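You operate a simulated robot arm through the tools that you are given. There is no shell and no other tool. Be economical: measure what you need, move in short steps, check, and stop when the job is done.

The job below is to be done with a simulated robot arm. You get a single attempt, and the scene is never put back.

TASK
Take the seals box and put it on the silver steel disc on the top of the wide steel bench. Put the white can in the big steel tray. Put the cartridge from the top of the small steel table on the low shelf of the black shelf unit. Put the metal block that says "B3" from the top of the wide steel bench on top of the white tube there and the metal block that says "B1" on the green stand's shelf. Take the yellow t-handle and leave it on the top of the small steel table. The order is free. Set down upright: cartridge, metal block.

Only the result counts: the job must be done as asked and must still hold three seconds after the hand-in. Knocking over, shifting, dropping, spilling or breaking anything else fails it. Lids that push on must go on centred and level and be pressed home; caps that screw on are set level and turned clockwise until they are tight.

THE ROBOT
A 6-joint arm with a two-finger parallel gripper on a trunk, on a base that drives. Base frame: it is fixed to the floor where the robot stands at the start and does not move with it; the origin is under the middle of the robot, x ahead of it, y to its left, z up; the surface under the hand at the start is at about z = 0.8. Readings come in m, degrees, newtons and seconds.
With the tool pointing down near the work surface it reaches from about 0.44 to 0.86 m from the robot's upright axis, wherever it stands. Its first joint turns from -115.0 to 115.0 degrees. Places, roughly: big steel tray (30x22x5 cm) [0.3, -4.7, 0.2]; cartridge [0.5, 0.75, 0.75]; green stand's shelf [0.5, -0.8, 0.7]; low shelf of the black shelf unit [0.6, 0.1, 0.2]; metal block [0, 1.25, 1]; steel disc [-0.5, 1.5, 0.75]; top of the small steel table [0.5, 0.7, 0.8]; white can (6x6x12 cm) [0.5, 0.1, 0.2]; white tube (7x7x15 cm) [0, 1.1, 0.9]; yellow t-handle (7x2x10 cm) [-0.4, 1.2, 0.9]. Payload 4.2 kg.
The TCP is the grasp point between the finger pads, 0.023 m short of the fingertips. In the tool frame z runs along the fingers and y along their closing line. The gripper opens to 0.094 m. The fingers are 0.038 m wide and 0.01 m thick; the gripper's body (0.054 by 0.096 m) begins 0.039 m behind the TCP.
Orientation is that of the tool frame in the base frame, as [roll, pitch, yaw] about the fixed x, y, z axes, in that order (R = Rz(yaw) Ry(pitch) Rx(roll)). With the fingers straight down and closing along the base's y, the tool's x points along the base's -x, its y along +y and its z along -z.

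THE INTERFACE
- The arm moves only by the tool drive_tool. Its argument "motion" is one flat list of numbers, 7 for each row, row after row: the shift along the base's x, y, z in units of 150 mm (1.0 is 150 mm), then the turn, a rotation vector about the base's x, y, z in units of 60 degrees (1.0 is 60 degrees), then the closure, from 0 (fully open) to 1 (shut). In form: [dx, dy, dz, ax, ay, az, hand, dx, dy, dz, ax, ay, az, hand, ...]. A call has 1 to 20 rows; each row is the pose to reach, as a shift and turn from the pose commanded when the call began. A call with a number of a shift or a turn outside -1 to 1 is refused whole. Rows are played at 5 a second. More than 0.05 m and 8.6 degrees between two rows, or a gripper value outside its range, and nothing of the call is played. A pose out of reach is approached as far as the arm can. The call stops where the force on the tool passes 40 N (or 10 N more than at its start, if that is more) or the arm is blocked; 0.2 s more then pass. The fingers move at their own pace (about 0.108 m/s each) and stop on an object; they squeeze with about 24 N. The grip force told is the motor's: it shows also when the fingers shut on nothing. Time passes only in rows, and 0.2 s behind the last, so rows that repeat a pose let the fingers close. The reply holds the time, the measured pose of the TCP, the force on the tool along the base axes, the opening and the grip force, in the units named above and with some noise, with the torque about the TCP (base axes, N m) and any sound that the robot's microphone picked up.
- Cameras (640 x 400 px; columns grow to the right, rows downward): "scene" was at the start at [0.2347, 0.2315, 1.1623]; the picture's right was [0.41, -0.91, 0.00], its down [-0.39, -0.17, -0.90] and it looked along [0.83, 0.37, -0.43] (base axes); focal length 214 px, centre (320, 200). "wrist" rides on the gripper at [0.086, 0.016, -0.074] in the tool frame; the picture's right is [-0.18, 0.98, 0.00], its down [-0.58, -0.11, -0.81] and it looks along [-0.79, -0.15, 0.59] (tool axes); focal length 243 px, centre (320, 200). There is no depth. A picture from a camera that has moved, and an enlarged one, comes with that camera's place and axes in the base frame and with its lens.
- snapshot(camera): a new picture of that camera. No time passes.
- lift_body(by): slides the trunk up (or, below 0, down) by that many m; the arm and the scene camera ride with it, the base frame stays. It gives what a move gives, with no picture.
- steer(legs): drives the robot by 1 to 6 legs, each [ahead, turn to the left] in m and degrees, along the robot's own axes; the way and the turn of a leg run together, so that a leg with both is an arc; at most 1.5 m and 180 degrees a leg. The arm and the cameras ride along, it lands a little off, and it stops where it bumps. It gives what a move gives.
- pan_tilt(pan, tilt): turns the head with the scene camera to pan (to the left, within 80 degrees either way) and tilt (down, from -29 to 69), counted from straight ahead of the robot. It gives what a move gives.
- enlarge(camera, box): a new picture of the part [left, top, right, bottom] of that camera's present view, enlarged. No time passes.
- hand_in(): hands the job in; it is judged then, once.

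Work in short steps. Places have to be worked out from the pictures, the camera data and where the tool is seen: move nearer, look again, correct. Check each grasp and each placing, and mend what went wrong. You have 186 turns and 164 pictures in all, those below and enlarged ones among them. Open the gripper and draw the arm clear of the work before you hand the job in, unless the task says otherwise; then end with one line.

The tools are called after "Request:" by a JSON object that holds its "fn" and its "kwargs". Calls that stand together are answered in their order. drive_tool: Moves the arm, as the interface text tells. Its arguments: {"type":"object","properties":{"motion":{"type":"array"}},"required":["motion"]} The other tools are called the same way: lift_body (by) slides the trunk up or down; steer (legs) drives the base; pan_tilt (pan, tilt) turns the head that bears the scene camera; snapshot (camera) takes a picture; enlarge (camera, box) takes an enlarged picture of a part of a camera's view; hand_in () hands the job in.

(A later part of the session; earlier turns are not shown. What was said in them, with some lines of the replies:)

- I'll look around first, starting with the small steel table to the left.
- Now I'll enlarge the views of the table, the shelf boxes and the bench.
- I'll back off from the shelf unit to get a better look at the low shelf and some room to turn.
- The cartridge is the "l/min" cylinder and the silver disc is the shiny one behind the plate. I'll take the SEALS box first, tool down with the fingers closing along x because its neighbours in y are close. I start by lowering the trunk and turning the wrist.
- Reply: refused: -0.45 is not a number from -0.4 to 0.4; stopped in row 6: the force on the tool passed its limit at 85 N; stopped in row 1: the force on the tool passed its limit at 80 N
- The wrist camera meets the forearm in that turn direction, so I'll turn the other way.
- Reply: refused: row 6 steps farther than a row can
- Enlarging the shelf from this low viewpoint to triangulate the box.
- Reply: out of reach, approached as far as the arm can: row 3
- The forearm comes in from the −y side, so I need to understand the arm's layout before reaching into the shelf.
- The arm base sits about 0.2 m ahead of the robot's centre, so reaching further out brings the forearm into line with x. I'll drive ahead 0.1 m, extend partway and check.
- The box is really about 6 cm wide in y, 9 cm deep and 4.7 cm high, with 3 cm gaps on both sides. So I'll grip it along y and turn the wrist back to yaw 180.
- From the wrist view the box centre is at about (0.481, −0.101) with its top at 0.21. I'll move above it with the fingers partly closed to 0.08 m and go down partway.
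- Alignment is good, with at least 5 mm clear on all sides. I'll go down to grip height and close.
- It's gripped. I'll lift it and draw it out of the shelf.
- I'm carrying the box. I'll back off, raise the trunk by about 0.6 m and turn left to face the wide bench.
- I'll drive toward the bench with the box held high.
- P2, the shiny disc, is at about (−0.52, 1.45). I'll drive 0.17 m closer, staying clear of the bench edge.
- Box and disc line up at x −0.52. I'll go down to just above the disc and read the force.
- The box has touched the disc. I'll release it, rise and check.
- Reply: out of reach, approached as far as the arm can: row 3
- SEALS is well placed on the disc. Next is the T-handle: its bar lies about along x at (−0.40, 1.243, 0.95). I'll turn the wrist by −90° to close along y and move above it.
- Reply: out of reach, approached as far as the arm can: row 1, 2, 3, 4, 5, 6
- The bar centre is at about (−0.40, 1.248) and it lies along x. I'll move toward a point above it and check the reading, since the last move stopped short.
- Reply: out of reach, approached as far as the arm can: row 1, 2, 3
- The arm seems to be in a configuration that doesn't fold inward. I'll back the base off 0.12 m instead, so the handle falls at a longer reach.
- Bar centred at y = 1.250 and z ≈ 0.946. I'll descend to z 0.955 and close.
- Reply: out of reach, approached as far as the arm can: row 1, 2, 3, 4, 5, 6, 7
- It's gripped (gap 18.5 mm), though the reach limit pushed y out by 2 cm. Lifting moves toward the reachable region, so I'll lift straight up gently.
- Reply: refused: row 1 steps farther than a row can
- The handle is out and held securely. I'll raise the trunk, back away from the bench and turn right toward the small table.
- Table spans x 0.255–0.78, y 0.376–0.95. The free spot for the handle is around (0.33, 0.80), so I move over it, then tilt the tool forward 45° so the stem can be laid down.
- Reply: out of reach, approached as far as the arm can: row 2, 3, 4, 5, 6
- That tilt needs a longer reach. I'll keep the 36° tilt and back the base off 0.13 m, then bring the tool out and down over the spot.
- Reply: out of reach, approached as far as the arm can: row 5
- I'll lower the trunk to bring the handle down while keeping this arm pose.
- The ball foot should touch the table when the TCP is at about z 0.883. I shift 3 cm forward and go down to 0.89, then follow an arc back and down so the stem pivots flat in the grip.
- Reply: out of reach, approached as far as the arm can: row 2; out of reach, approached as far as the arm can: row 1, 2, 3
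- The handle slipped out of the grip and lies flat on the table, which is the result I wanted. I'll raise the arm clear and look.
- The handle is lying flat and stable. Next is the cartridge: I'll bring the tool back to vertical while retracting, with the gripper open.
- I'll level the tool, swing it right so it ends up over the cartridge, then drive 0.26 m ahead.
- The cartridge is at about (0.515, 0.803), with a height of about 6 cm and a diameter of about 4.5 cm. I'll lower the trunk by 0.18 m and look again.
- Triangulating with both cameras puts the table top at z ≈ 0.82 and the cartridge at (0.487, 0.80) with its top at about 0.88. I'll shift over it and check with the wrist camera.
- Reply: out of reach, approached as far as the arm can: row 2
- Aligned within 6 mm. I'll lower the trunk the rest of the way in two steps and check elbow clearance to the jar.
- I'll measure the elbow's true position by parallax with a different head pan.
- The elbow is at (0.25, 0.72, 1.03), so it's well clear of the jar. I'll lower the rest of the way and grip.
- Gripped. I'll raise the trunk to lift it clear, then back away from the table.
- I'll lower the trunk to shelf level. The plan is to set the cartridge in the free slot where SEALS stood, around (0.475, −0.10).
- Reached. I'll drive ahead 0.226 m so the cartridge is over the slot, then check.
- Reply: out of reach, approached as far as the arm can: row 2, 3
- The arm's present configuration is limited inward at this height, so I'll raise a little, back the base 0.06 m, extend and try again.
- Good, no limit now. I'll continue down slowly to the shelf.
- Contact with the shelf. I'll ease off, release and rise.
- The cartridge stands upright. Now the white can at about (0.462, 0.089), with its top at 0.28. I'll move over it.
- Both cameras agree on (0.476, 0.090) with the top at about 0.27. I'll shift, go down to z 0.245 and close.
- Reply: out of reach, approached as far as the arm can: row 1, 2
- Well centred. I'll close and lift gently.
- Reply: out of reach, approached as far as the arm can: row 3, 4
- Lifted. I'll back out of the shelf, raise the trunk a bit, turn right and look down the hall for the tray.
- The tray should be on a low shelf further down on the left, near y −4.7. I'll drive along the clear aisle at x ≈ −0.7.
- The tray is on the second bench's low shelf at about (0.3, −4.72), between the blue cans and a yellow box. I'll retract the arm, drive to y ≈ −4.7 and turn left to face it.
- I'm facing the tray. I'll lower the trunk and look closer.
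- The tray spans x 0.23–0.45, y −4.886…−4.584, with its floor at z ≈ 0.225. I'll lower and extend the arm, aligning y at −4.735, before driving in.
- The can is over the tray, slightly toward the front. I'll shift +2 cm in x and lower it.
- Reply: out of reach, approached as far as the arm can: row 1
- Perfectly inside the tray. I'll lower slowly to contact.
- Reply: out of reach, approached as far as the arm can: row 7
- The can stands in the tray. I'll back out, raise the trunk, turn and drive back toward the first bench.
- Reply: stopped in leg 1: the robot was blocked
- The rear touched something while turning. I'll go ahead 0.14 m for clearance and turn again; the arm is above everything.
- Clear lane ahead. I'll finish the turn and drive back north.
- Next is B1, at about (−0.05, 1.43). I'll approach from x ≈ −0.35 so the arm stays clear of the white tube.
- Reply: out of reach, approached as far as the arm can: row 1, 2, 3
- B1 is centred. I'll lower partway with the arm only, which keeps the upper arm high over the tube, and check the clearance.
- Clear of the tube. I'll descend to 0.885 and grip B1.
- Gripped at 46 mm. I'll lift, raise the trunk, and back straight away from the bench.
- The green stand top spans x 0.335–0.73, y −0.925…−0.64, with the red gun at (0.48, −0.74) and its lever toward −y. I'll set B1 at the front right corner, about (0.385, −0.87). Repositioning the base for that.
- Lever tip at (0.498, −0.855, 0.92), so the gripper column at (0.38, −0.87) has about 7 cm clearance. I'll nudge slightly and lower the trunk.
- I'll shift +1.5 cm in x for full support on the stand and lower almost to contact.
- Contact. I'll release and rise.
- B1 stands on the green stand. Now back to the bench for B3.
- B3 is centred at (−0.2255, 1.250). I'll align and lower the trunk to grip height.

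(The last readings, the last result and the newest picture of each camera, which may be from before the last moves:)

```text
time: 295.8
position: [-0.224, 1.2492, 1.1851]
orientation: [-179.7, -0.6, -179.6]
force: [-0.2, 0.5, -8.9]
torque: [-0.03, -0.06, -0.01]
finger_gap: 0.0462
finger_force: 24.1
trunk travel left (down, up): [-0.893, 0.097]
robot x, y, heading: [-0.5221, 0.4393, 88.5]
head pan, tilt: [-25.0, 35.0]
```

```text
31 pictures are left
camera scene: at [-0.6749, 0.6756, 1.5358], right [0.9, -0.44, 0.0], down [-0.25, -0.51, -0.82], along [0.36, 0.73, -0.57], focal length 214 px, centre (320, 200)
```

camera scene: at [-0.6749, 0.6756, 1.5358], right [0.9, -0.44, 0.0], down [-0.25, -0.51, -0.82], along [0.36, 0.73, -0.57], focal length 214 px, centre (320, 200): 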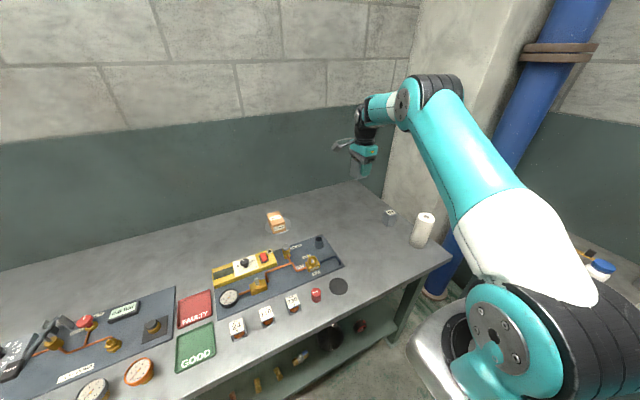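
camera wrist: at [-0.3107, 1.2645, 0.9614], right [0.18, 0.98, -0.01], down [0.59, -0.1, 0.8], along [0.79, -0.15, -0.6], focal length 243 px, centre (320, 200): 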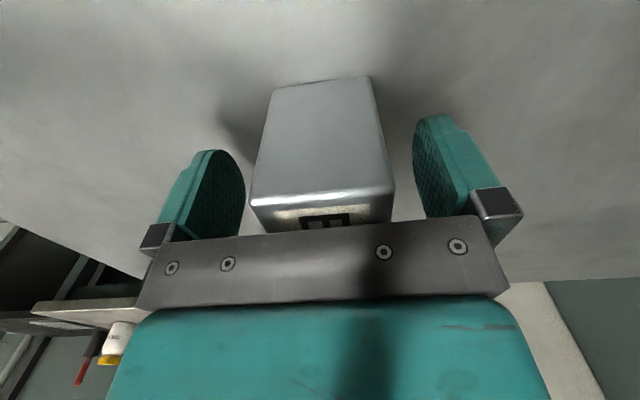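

B3 is held. I'll measure the tube accurately with a zoom.

Request:
{"fn": "enlarge", "kwargs": {"camera": "scene", "box": [370, 190, 470, 290]}}

Request:
{"fn": "enlarge", "kwargs": {"camera": "wrist", "box": [0, 0, 640, 400]}}

```text
4.00 times, centred on (420, 240) of scene
camera zoom: at [-0.6749, 0.6756, 1.5358], right [0.9, -0.44, 0.0], down [-0.25, -0.51, -0.82], along [0.36, 0.73, -0.57], focal length 858 px, centre (-80, 40)
```

zoom: 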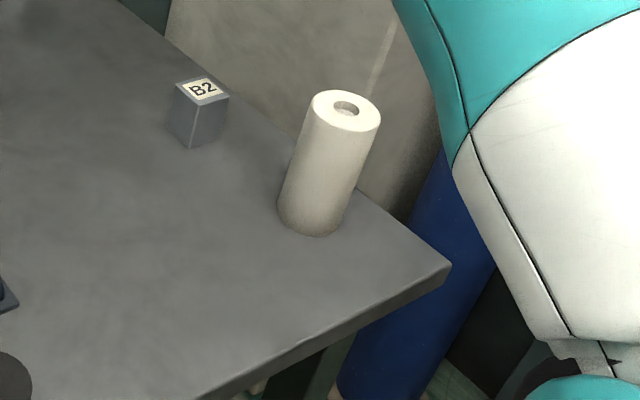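

```text
1.00 times, centred on (320, 200) of wrist (not enlarged: the box is as wide or as high as the picture)
camera zoom: at [-0.3105, 1.2648, 1.2609], right [0.18, 0.98, -0.01], down [0.59, -0.1, 0.8], along [0.79, -0.15, -0.6], focal length 243 px, centre (320, 200)
```

zoom: 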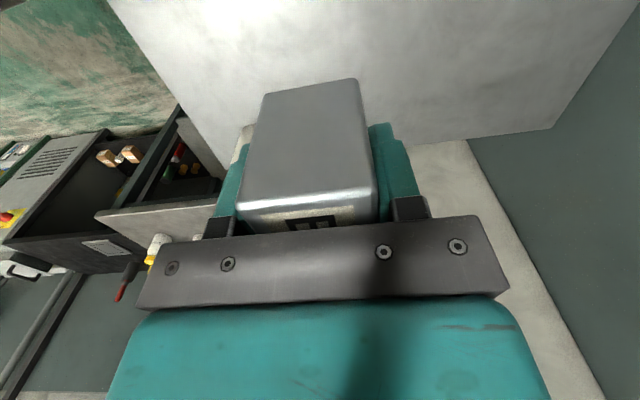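

The tube axis is at about (−0.006, 1.073). I'll swing the base right so the block comes over it, well above its top.

Request:
{"fn": "steer", "kwargs": {"legs": [[0, -18.9], [-0.03, 0]]}}

Request:
{"fn": "snapshot", "kwargs": {"camera": "wrist"}}

Request:
{"fn": "pan_tilt", "kwargs": {"pan": 0, "tilt": 35}}

Request:
{"fn": "snapshot", "kwargs": {"camera": "scene"}}

```text
time: 297.6
position: [0.0094, 1.0825, 1.1851]
orientation: [-179.7, -0.6, 161.9]
force: [-1.1, 0.0, -8.6]
torque: [-0.04, -0.07, 0.0]
finger_gap: 0.0459
finger_force: 24.0
trunk travel left (down, up): [-0.893, 0.097]
robot x, y, heading: [-0.5321, 0.4118, 69.7]
head pan, tilt: [-25.0, 35.0]
```

```text
28 pictures are left
camera wrist: at [-0.0684, 1.1256, 1.2608], right [0.48, 0.88, -0.01], down [0.53, -0.28, 0.8], along [0.7, -0.39, -0.6], focal length 243 px, centre (320, 200)
```

wrist: 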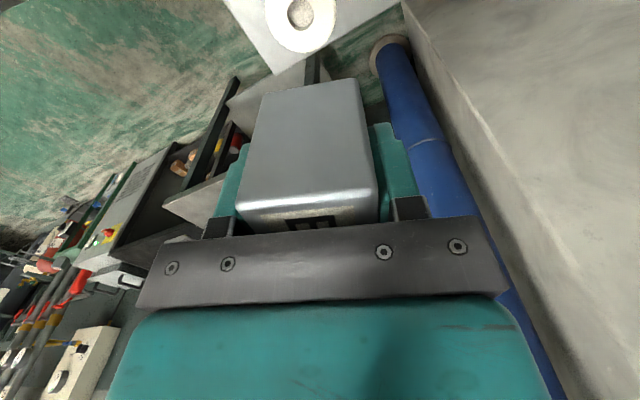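

```text
time: 298.5
position: [0.009, 1.0839, 1.1863]
orientation: [-179.8, -0.7, 161.7]
force: [0.2, 0.5, -8.1]
torque: [-0.04, -0.04, 0.0]
finger_gap: 0.046
finger_force: 23.7
trunk travel left (down, up): [-0.893, 0.097]
robot x, y, heading: [-0.5304, 0.4133, 70.1]
head pan, tilt: [0.0, 35.0]
```

```text
27 pictures are left
camera scene: at [-0.6339, 0.704, 1.5358], right [0.94, -0.34, 0.0], down [-0.2, -0.54, -0.82], along [0.28, 0.77, -0.57], focal length 214 px, centre (320, 200)
```

scene: 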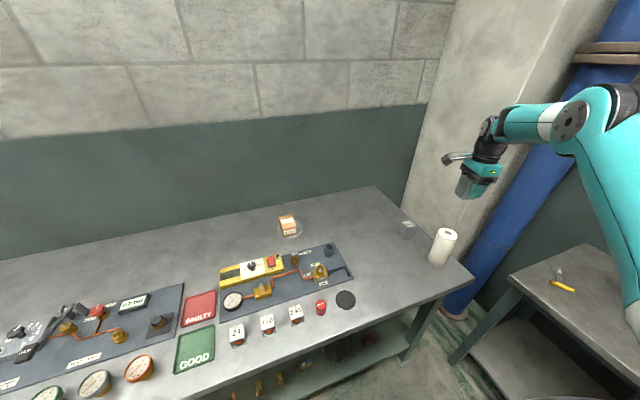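

Both views place the tube top at (−0.012, 1.074). I'll align and lower partway.

Request:
{"fn": "drive_tool", "kwargs": {"motion": [-0.14, -0.063, 0, 0, 0, 0, 0.75]}}

Request:
{"fn": "lift_body", "kwargs": {"by": -0.1}}

Request:
{"fn": "snapshot", "kwargs": {"camera": "wrist"}}

Request:
{"fn": "enlarge", "kwargs": {"camera": "scene", "box": [400, 120, 540, 260]}}

```text
time: 298.9
position: [-0.0101, 1.0746, 1.1875]
orientation: [-179.7, -0.6, 161.7]
force: [0.4, -0.3, -8.6]
torque: [-0.02, -0.02, 0.0]
finger_gap: 0.046
finger_force: 24.0
trunk travel left (down, up): [-0.893, 0.097]
robot x, y, heading: [-0.5306, 0.4127, 70.1]
head pan, tilt: [0.0, 35.0]
```

```text
time: 300.2
position: [-0.0111, 1.0753, 1.0873]
orientation: [-179.7, -0.6, 161.8]
force: [0.8, -0.2, -8.1]
torque: [-0.07, -0.04, 0.01]
finger_gap: 0.0458
finger_force: 24.2
trunk travel left (down, up): [-0.793, 0.197]
robot x, y, heading: [-0.5299, 0.4093, 70.0]
head pan, tilt: [0.0, 35.0]
```

```text
26 pictures are left
camera wrist: at [-0.0889, 1.1163, 1.1626], right [0.48, 0.88, -0.01], down [0.53, -0.28, 0.8], along [0.7, -0.39, -0.6], focal length 243 px, centre (320, 200)
```

wrist: 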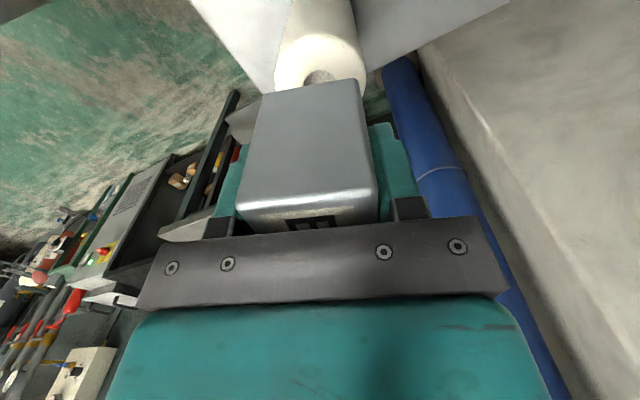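

```text
2.86 times, centred on (470, 190) of scene
camera zoom: at [-0.634, 0.704, 1.4359], right [0.94, -0.34, 0.0], down [-0.2, -0.54, -0.82], along [0.28, 0.77, -0.57], focal length 613 px, centre (-109, 229)
```

zoom: 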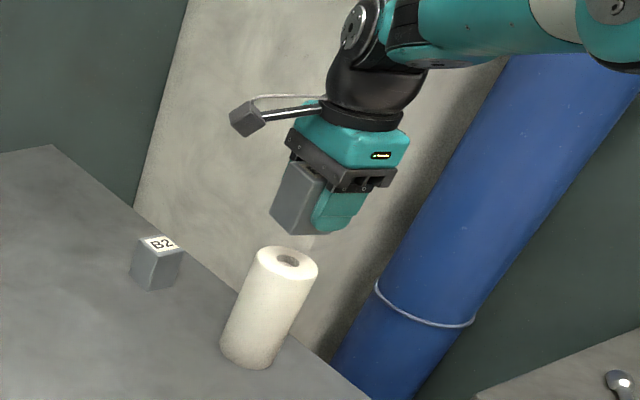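

Alignment agrees within a few mm. I'll lower further and then creep to contact.

Request:
{"fn": "lift_body", "kwargs": {"by": -0.028}}

Request:
{"fn": "snapshot", "kwargs": {"camera": "wrist"}}

Request:
{"fn": "enlarge", "kwargs": {"camera": "scene", "box": [420, 150, 510, 240]}}

```text
time: 301.0
position: [-0.014, 1.0735, 1.0588]
orientation: [-179.7, -0.6, 161.8]
force: [0.0, -0.5, -8.8]
torque: [-0.01, -0.08, 0.01]
finger_gap: 0.046
finger_force: 23.8
trunk travel left (down, up): [-0.765, 0.225]
robot x, y, heading: [-0.5325, 0.4103, 70.1]
head pan, tilt: [0.0, 35.0]
```

```text
24 pictures are left
camera wrist: at [-0.0889, 1.1163, 1.1345], right [0.48, 0.88, -0.01], down [0.53, -0.28, 0.8], along [0.7, -0.39, -0.6], focal length 243 px, centre (320, 200)
```

wrist: 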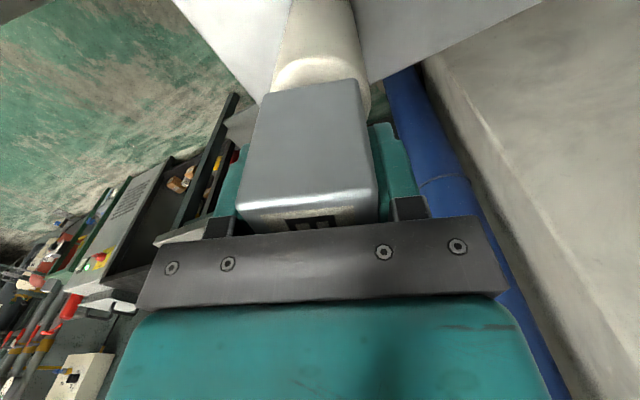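

```text
4.44 times, centred on (465, 195) of scene
camera zoom: at [-0.634, 0.704, 1.4078], right [0.94, -0.34, 0.0], down [-0.2, -0.54, -0.82], along [0.28, 0.77, -0.57], focal length 953 px, centre (-324, 222)
```

zoom: 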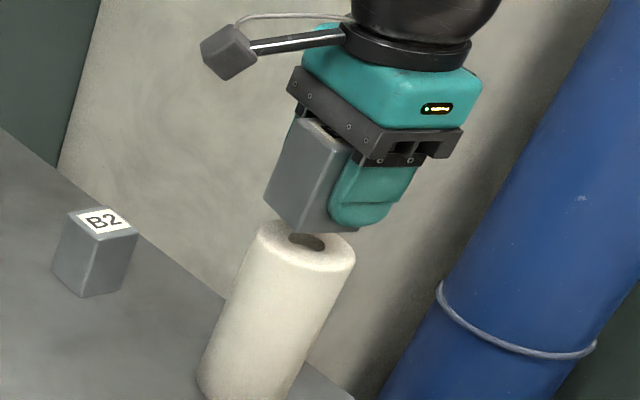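

Request:
{"fn": "drive_tool", "kwargs": {"motion": [0, 0, -0.02, 0, 0, 0, 0.75, 0, 0, -0.035, 0, 0, 0, 0.75, 0, 0, -0.05, 0, 0, 0, 0.75]}}

```text
time: 301.8
position: [-0.0109, 1.0744, 1.0511]
orientation: [-179.7, -0.6, 161.8]
force: [0.1, -0.7, -7.3]
torque: [-0.06, -0.06, 0.0]
finger_gap: 0.0459
finger_force: 24.0
trunk travel left (down, up): [-0.765, 0.225]
robot x, y, heading: [-0.5326, 0.416, 69.9]
head pan, tilt: [0.0, 35.0]
```

Request:
{"fn": "drive_tool", "kwargs": {"motion": [0, 0, -0.015, 0, 0, 0, 0.75, 0, 0, -0.025, 0, 0, 0, 0.75, 0, 0, -0.035, 0, 0, 0, 0.75]}}

Request:
{"fn": "enlarge", "kwargs": {"camera": "scene", "box": [420, 150, 510, 240]}}

```text
time: 302.6
position: [-0.0115, 1.0744, 1.0441]
orientation: [-179.7, -0.7, 161.8]
force: [0.6, -0.2, -8.0]
torque: [0.01, -0.06, -0.05]
finger_gap: 0.046
finger_force: 24.4
trunk travel left (down, up): [-0.765, 0.225]
robot x, y, heading: [-0.5324, 0.409, 70.0]
head pan, tilt: [0.0, 35.0]
```

```text
4.44 times, centred on (465, 195) of scene
camera zoom: at [-0.634, 0.704, 1.4079], right [0.94, -0.34, 0.0], down [-0.2, -0.54, -0.82], along [0.28, 0.77, -0.57], focal length 953 px, centre (-324, 222)
```

zoom: 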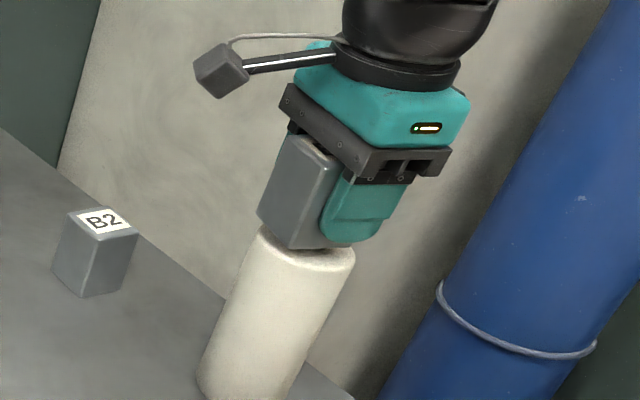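

Request:
{"fn": "drive_tool", "kwargs": {"motion": [0, 0, -0.01, 0, 0, 0, 0.75, 0, 0, -0.02, 0, 0, 0, 0.75, 0, 0, -0.025, 0, 0, 0, 0.75]}}

```text
time: 303.4
position: [-0.0117, 1.0734, 1.0419]
orientation: [-179.6, -0.6, 161.8]
force: [-1.4, 0.6, -8.6]
torque: [-0.03, -0.03, -0.01]
finger_gap: 0.0461
finger_force: 23.9
trunk travel left (down, up): [-0.765, 0.225]
robot x, y, heading: [-0.5325, 0.4137, 69.9]
head pan, tilt: [0.0, 35.0]
```

Request:
{"fn": "drive_tool", "kwargs": {"motion": [0, 0, -0.012, 0, 0, 0, 0.75, 0, 0, -0.024, 0, 0, 0, 0.75, 0, 0, -0.03, 0, 0, 0, 0.75]}}

```text
time: 304.2
position: [-0.0116, 1.0744, 1.0367]
orientation: [-179.7, -0.6, 161.8]
force: [0.4, -0.1, -8.0]
torque: [-0.03, -0.04, 0.0]
finger_gap: 0.0459
finger_force: 23.7
trunk travel left (down, up): [-0.765, 0.225]
robot x, y, heading: [-0.5299, 0.4131, 70.1]
head pan, tilt: [0.0, 35.0]
```

Request:
{"fn": "drive_tool", "kwargs": {"motion": [0, 0, -0.01, 0, 0, 0, 0.75, 0, 0, -0.02, 0, 0, 0, 0.75, 0, 0, -0.025, 0, 0, 0, 0.75]}}

Request:
{"fn": "enlarge", "kwargs": {"camera": "scene", "box": [420, 150, 510, 240]}}

```text
time: 305.0
position: [-0.0115, 1.0734, 1.037]
orientation: [-179.9, -0.6, 161.9]
force: [-2.4, -0.4, 2.6]
torque: [0.12, 0.11, 0.04]
finger_gap: 0.0458
finger_force: 24.2
trunk travel left (down, up): [-0.765, 0.225]
robot x, y, heading: [-0.5348, 0.4129, 70.3]
head pan, tilt: [0.0, 35.0]
```

```text
4.44 times, centred on (465, 195) of scene
camera zoom: at [-0.6345, 0.7036, 1.4081], right [0.94, -0.34, 0.0], down [-0.2, -0.54, -0.82], along [0.28, 0.77, -0.57], focal length 953 px, centre (-324, 222)
```

zoom: 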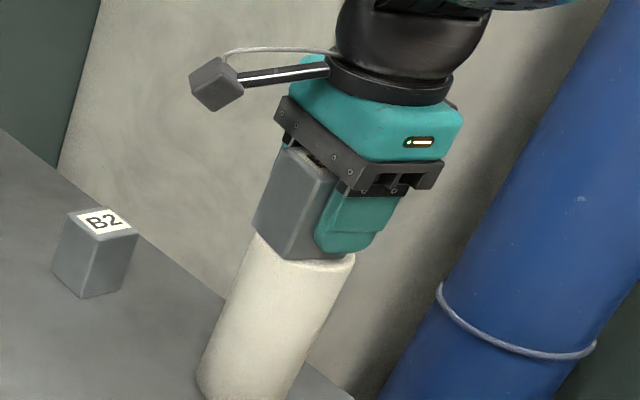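

Contact made, and the block centre (−0.013, 1.076) matches the tube axis within about 3 mm. I'll release and rise straight up.

Request:
{"fn": "drive_tool", "kwargs": {"motion": [0, 0, 0, 0, 0, 0, 0.65, 0, 0, 0, 0, 0, 0, 0.45, 0, 0, 0, 0, 0, 0, 0.3, 0, 0, 0, 0, 0, 0, 0.2, 0, 0, 0, 0, 0, 0, 0.2]}}

Request:
{"fn": "lift_body", "kwargs": {"by": 0.15}}

Request:
{"fn": "enlarge", "kwargs": {"camera": "scene", "box": [400, 150, 520, 290]}}

Request:
{"fn": "snapshot", "kwargs": {"camera": "wrist"}}

```text
time: 306.2
position: [-0.011, 1.0735, 1.0343]
orientation: [-179.6, -0.6, 161.8]
force: [-1.2, -0.1, 0.1]
torque: [0.0, -0.01, 0.0]
finger_gap: 0.0754
finger_force: 0.0
trunk travel left (down, up): [-0.765, 0.225]
robot x, y, heading: [-0.5347, 0.4134, 70.1]
head pan, tilt: [0.0, 35.0]
```

```text
time: 307.9
position: [-0.0114, 1.0741, 1.1839]
orientation: [-179.7, -0.6, 161.8]
force: [0.0, -0.2, -1.0]
torque: [-0.03, 0.01, 0.03]
finger_gap: 0.0752
finger_force: 0.1
trunk travel left (down, up): [-0.915, 0.075]
robot x, y, heading: [-0.5325, 0.4125, 70.0]
head pan, tilt: [0.0, 35.0]
```

```text
2.86 times, centred on (460, 220) of scene
camera zoom: at [-0.6342, 0.7037, 1.5579], right [0.94, -0.34, 0.0], down [-0.2, -0.54, -0.82], along [0.28, 0.77, -0.57], focal length 613 px, centre (-80, 143)
```

zoom: 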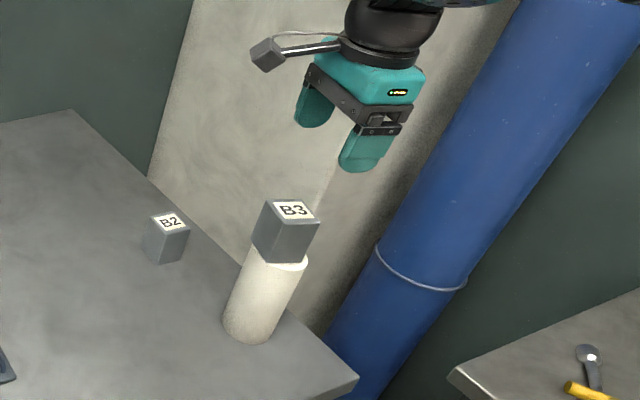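

```text
19 pictures are left
camera wrist: at [-0.0889, 1.1163, 1.2601], right [0.48, 0.88, -0.01], down [0.53, -0.28, 0.8], along [0.7, -0.39, -0.6], focal length 243 px, centre (320, 200)
```

wrist: 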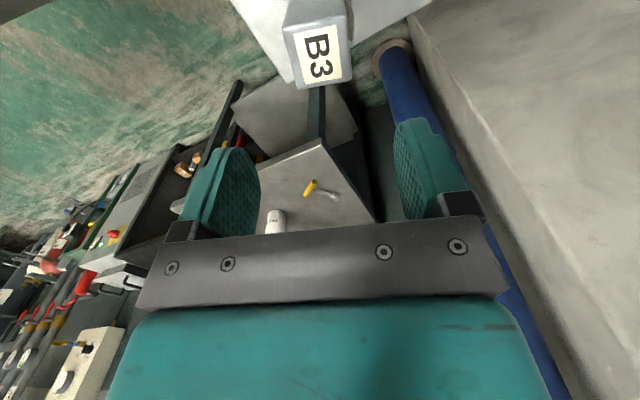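

B3 stands on the tube. I'll back the robot away clear of the work and check everything once more.

Request:
{"fn": "steer", "kwargs": {"legs": [[-0.4, 0]]}}

Request:
{"fn": "pan_tilt", "kwargs": {"pan": -10, "tilt": 25}}

Request:
{"fn": "snapshot", "kwargs": {"camera": "scene"}}

Request:
{"fn": "enlarge", "kwargs": {"camera": "scene", "box": [180, 150, 420, 290]}}

Request:
{"fn": "pan_tilt", "kwargs": {"pan": -65, "tilt": 35}}

Request:
{"fn": "snapshot", "kwargs": {"camera": "scene"}}

```text
time: 310.4
position: [-0.1461, 0.7014, 1.1842]
orientation: [-179.7, -0.5, 161.8]
force: [-0.4, -0.5, -0.4]
torque: [0.02, 0.03, -0.02]
finger_gap: 0.0751
finger_force: 0.1
trunk travel left (down, up): [-0.915, 0.075]
robot x, y, heading: [-0.6672, 0.0378, 69.8]
head pan, tilt: [0.0, 35.0]
```

```text
time: 311.1
position: [-0.1455, 0.7004, 1.1842]
orientation: [-179.7, -0.5, 161.7]
force: [0.1, -0.3, -0.3]
torque: [0.0, -0.03, 0.01]
finger_gap: 0.0753
finger_force: 0.0
trunk travel left (down, up): [-0.915, 0.075]
robot x, y, heading: [-0.667, 0.0396, 70.0]
head pan, tilt: [-10.0, 25.0]
```

```text
18 pictures are left
camera scene: at [-0.7533, 0.3295, 1.5736], right [0.87, -0.5, 0.0], down [-0.21, -0.37, -0.91], along [0.45, 0.78, -0.42], focal length 214 px, centre (320, 200)
```

scene: 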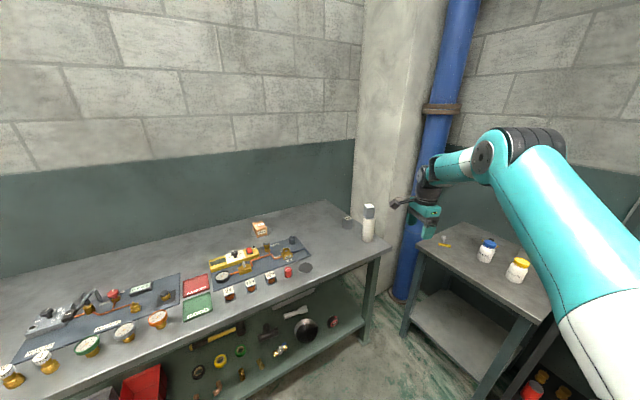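

```text
2.67 times, centred on (300, 220) of scene
camera zoom: at [-0.7533, 0.3295, 1.5736], right [0.87, -0.5, 0.0], down [-0.21, -0.37, -0.91], along [0.45, 0.78, -0.42], focal length 572 px, centre (373, 147)
```

zoom: 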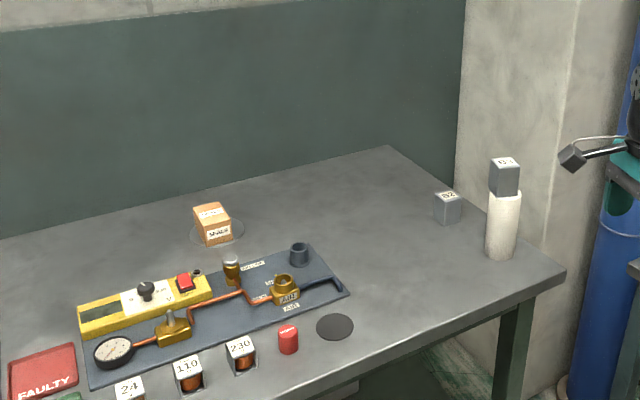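

```text
time: 312.3
position: [-0.146, 0.7027, 1.185]
orientation: [-179.8, -0.6, 161.7]
force: [-0.2, -0.2, 0.3]
torque: [0.0, 0.01, 0.03]
finger_gap: 0.0752
finger_force: 0.0
trunk travel left (down, up): [-0.915, 0.075]
robot x, y, heading: [-0.6666, 0.0412, 69.6]
head pan, tilt: [-65.0, 35.0]
```

```text
16 pictures are left
camera scene: at [-0.7117, 0.2573, 1.5579], right [0.09, -1.0, 0.0], down [-0.57, -0.05, -0.82], along [0.82, 0.07, -0.57], focal length 214 px, centre (320, 200)
```

scene: 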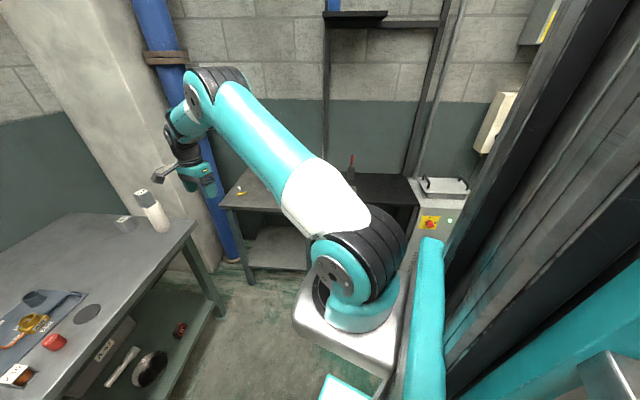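

Everything is in place, the gripper is open and the arm is clear. Handing in.

Request:
{"fn": "hand_in", "kwargs": {}}

```text
The job is handed in.
```

All six moves were done and the job is handed in: the SEALS box is on the silver disc, the white can is in the big tray, the cartridge is upright on the low shelf, B3 is on the white tube, B1 is on the green stand, and the yellow T-handle is lying on the small steel table, after it slipped a few centimetres from the gripper there. On the way out from the tray the robot's base was stopped once by something behind it; I didn't look at what it touched.
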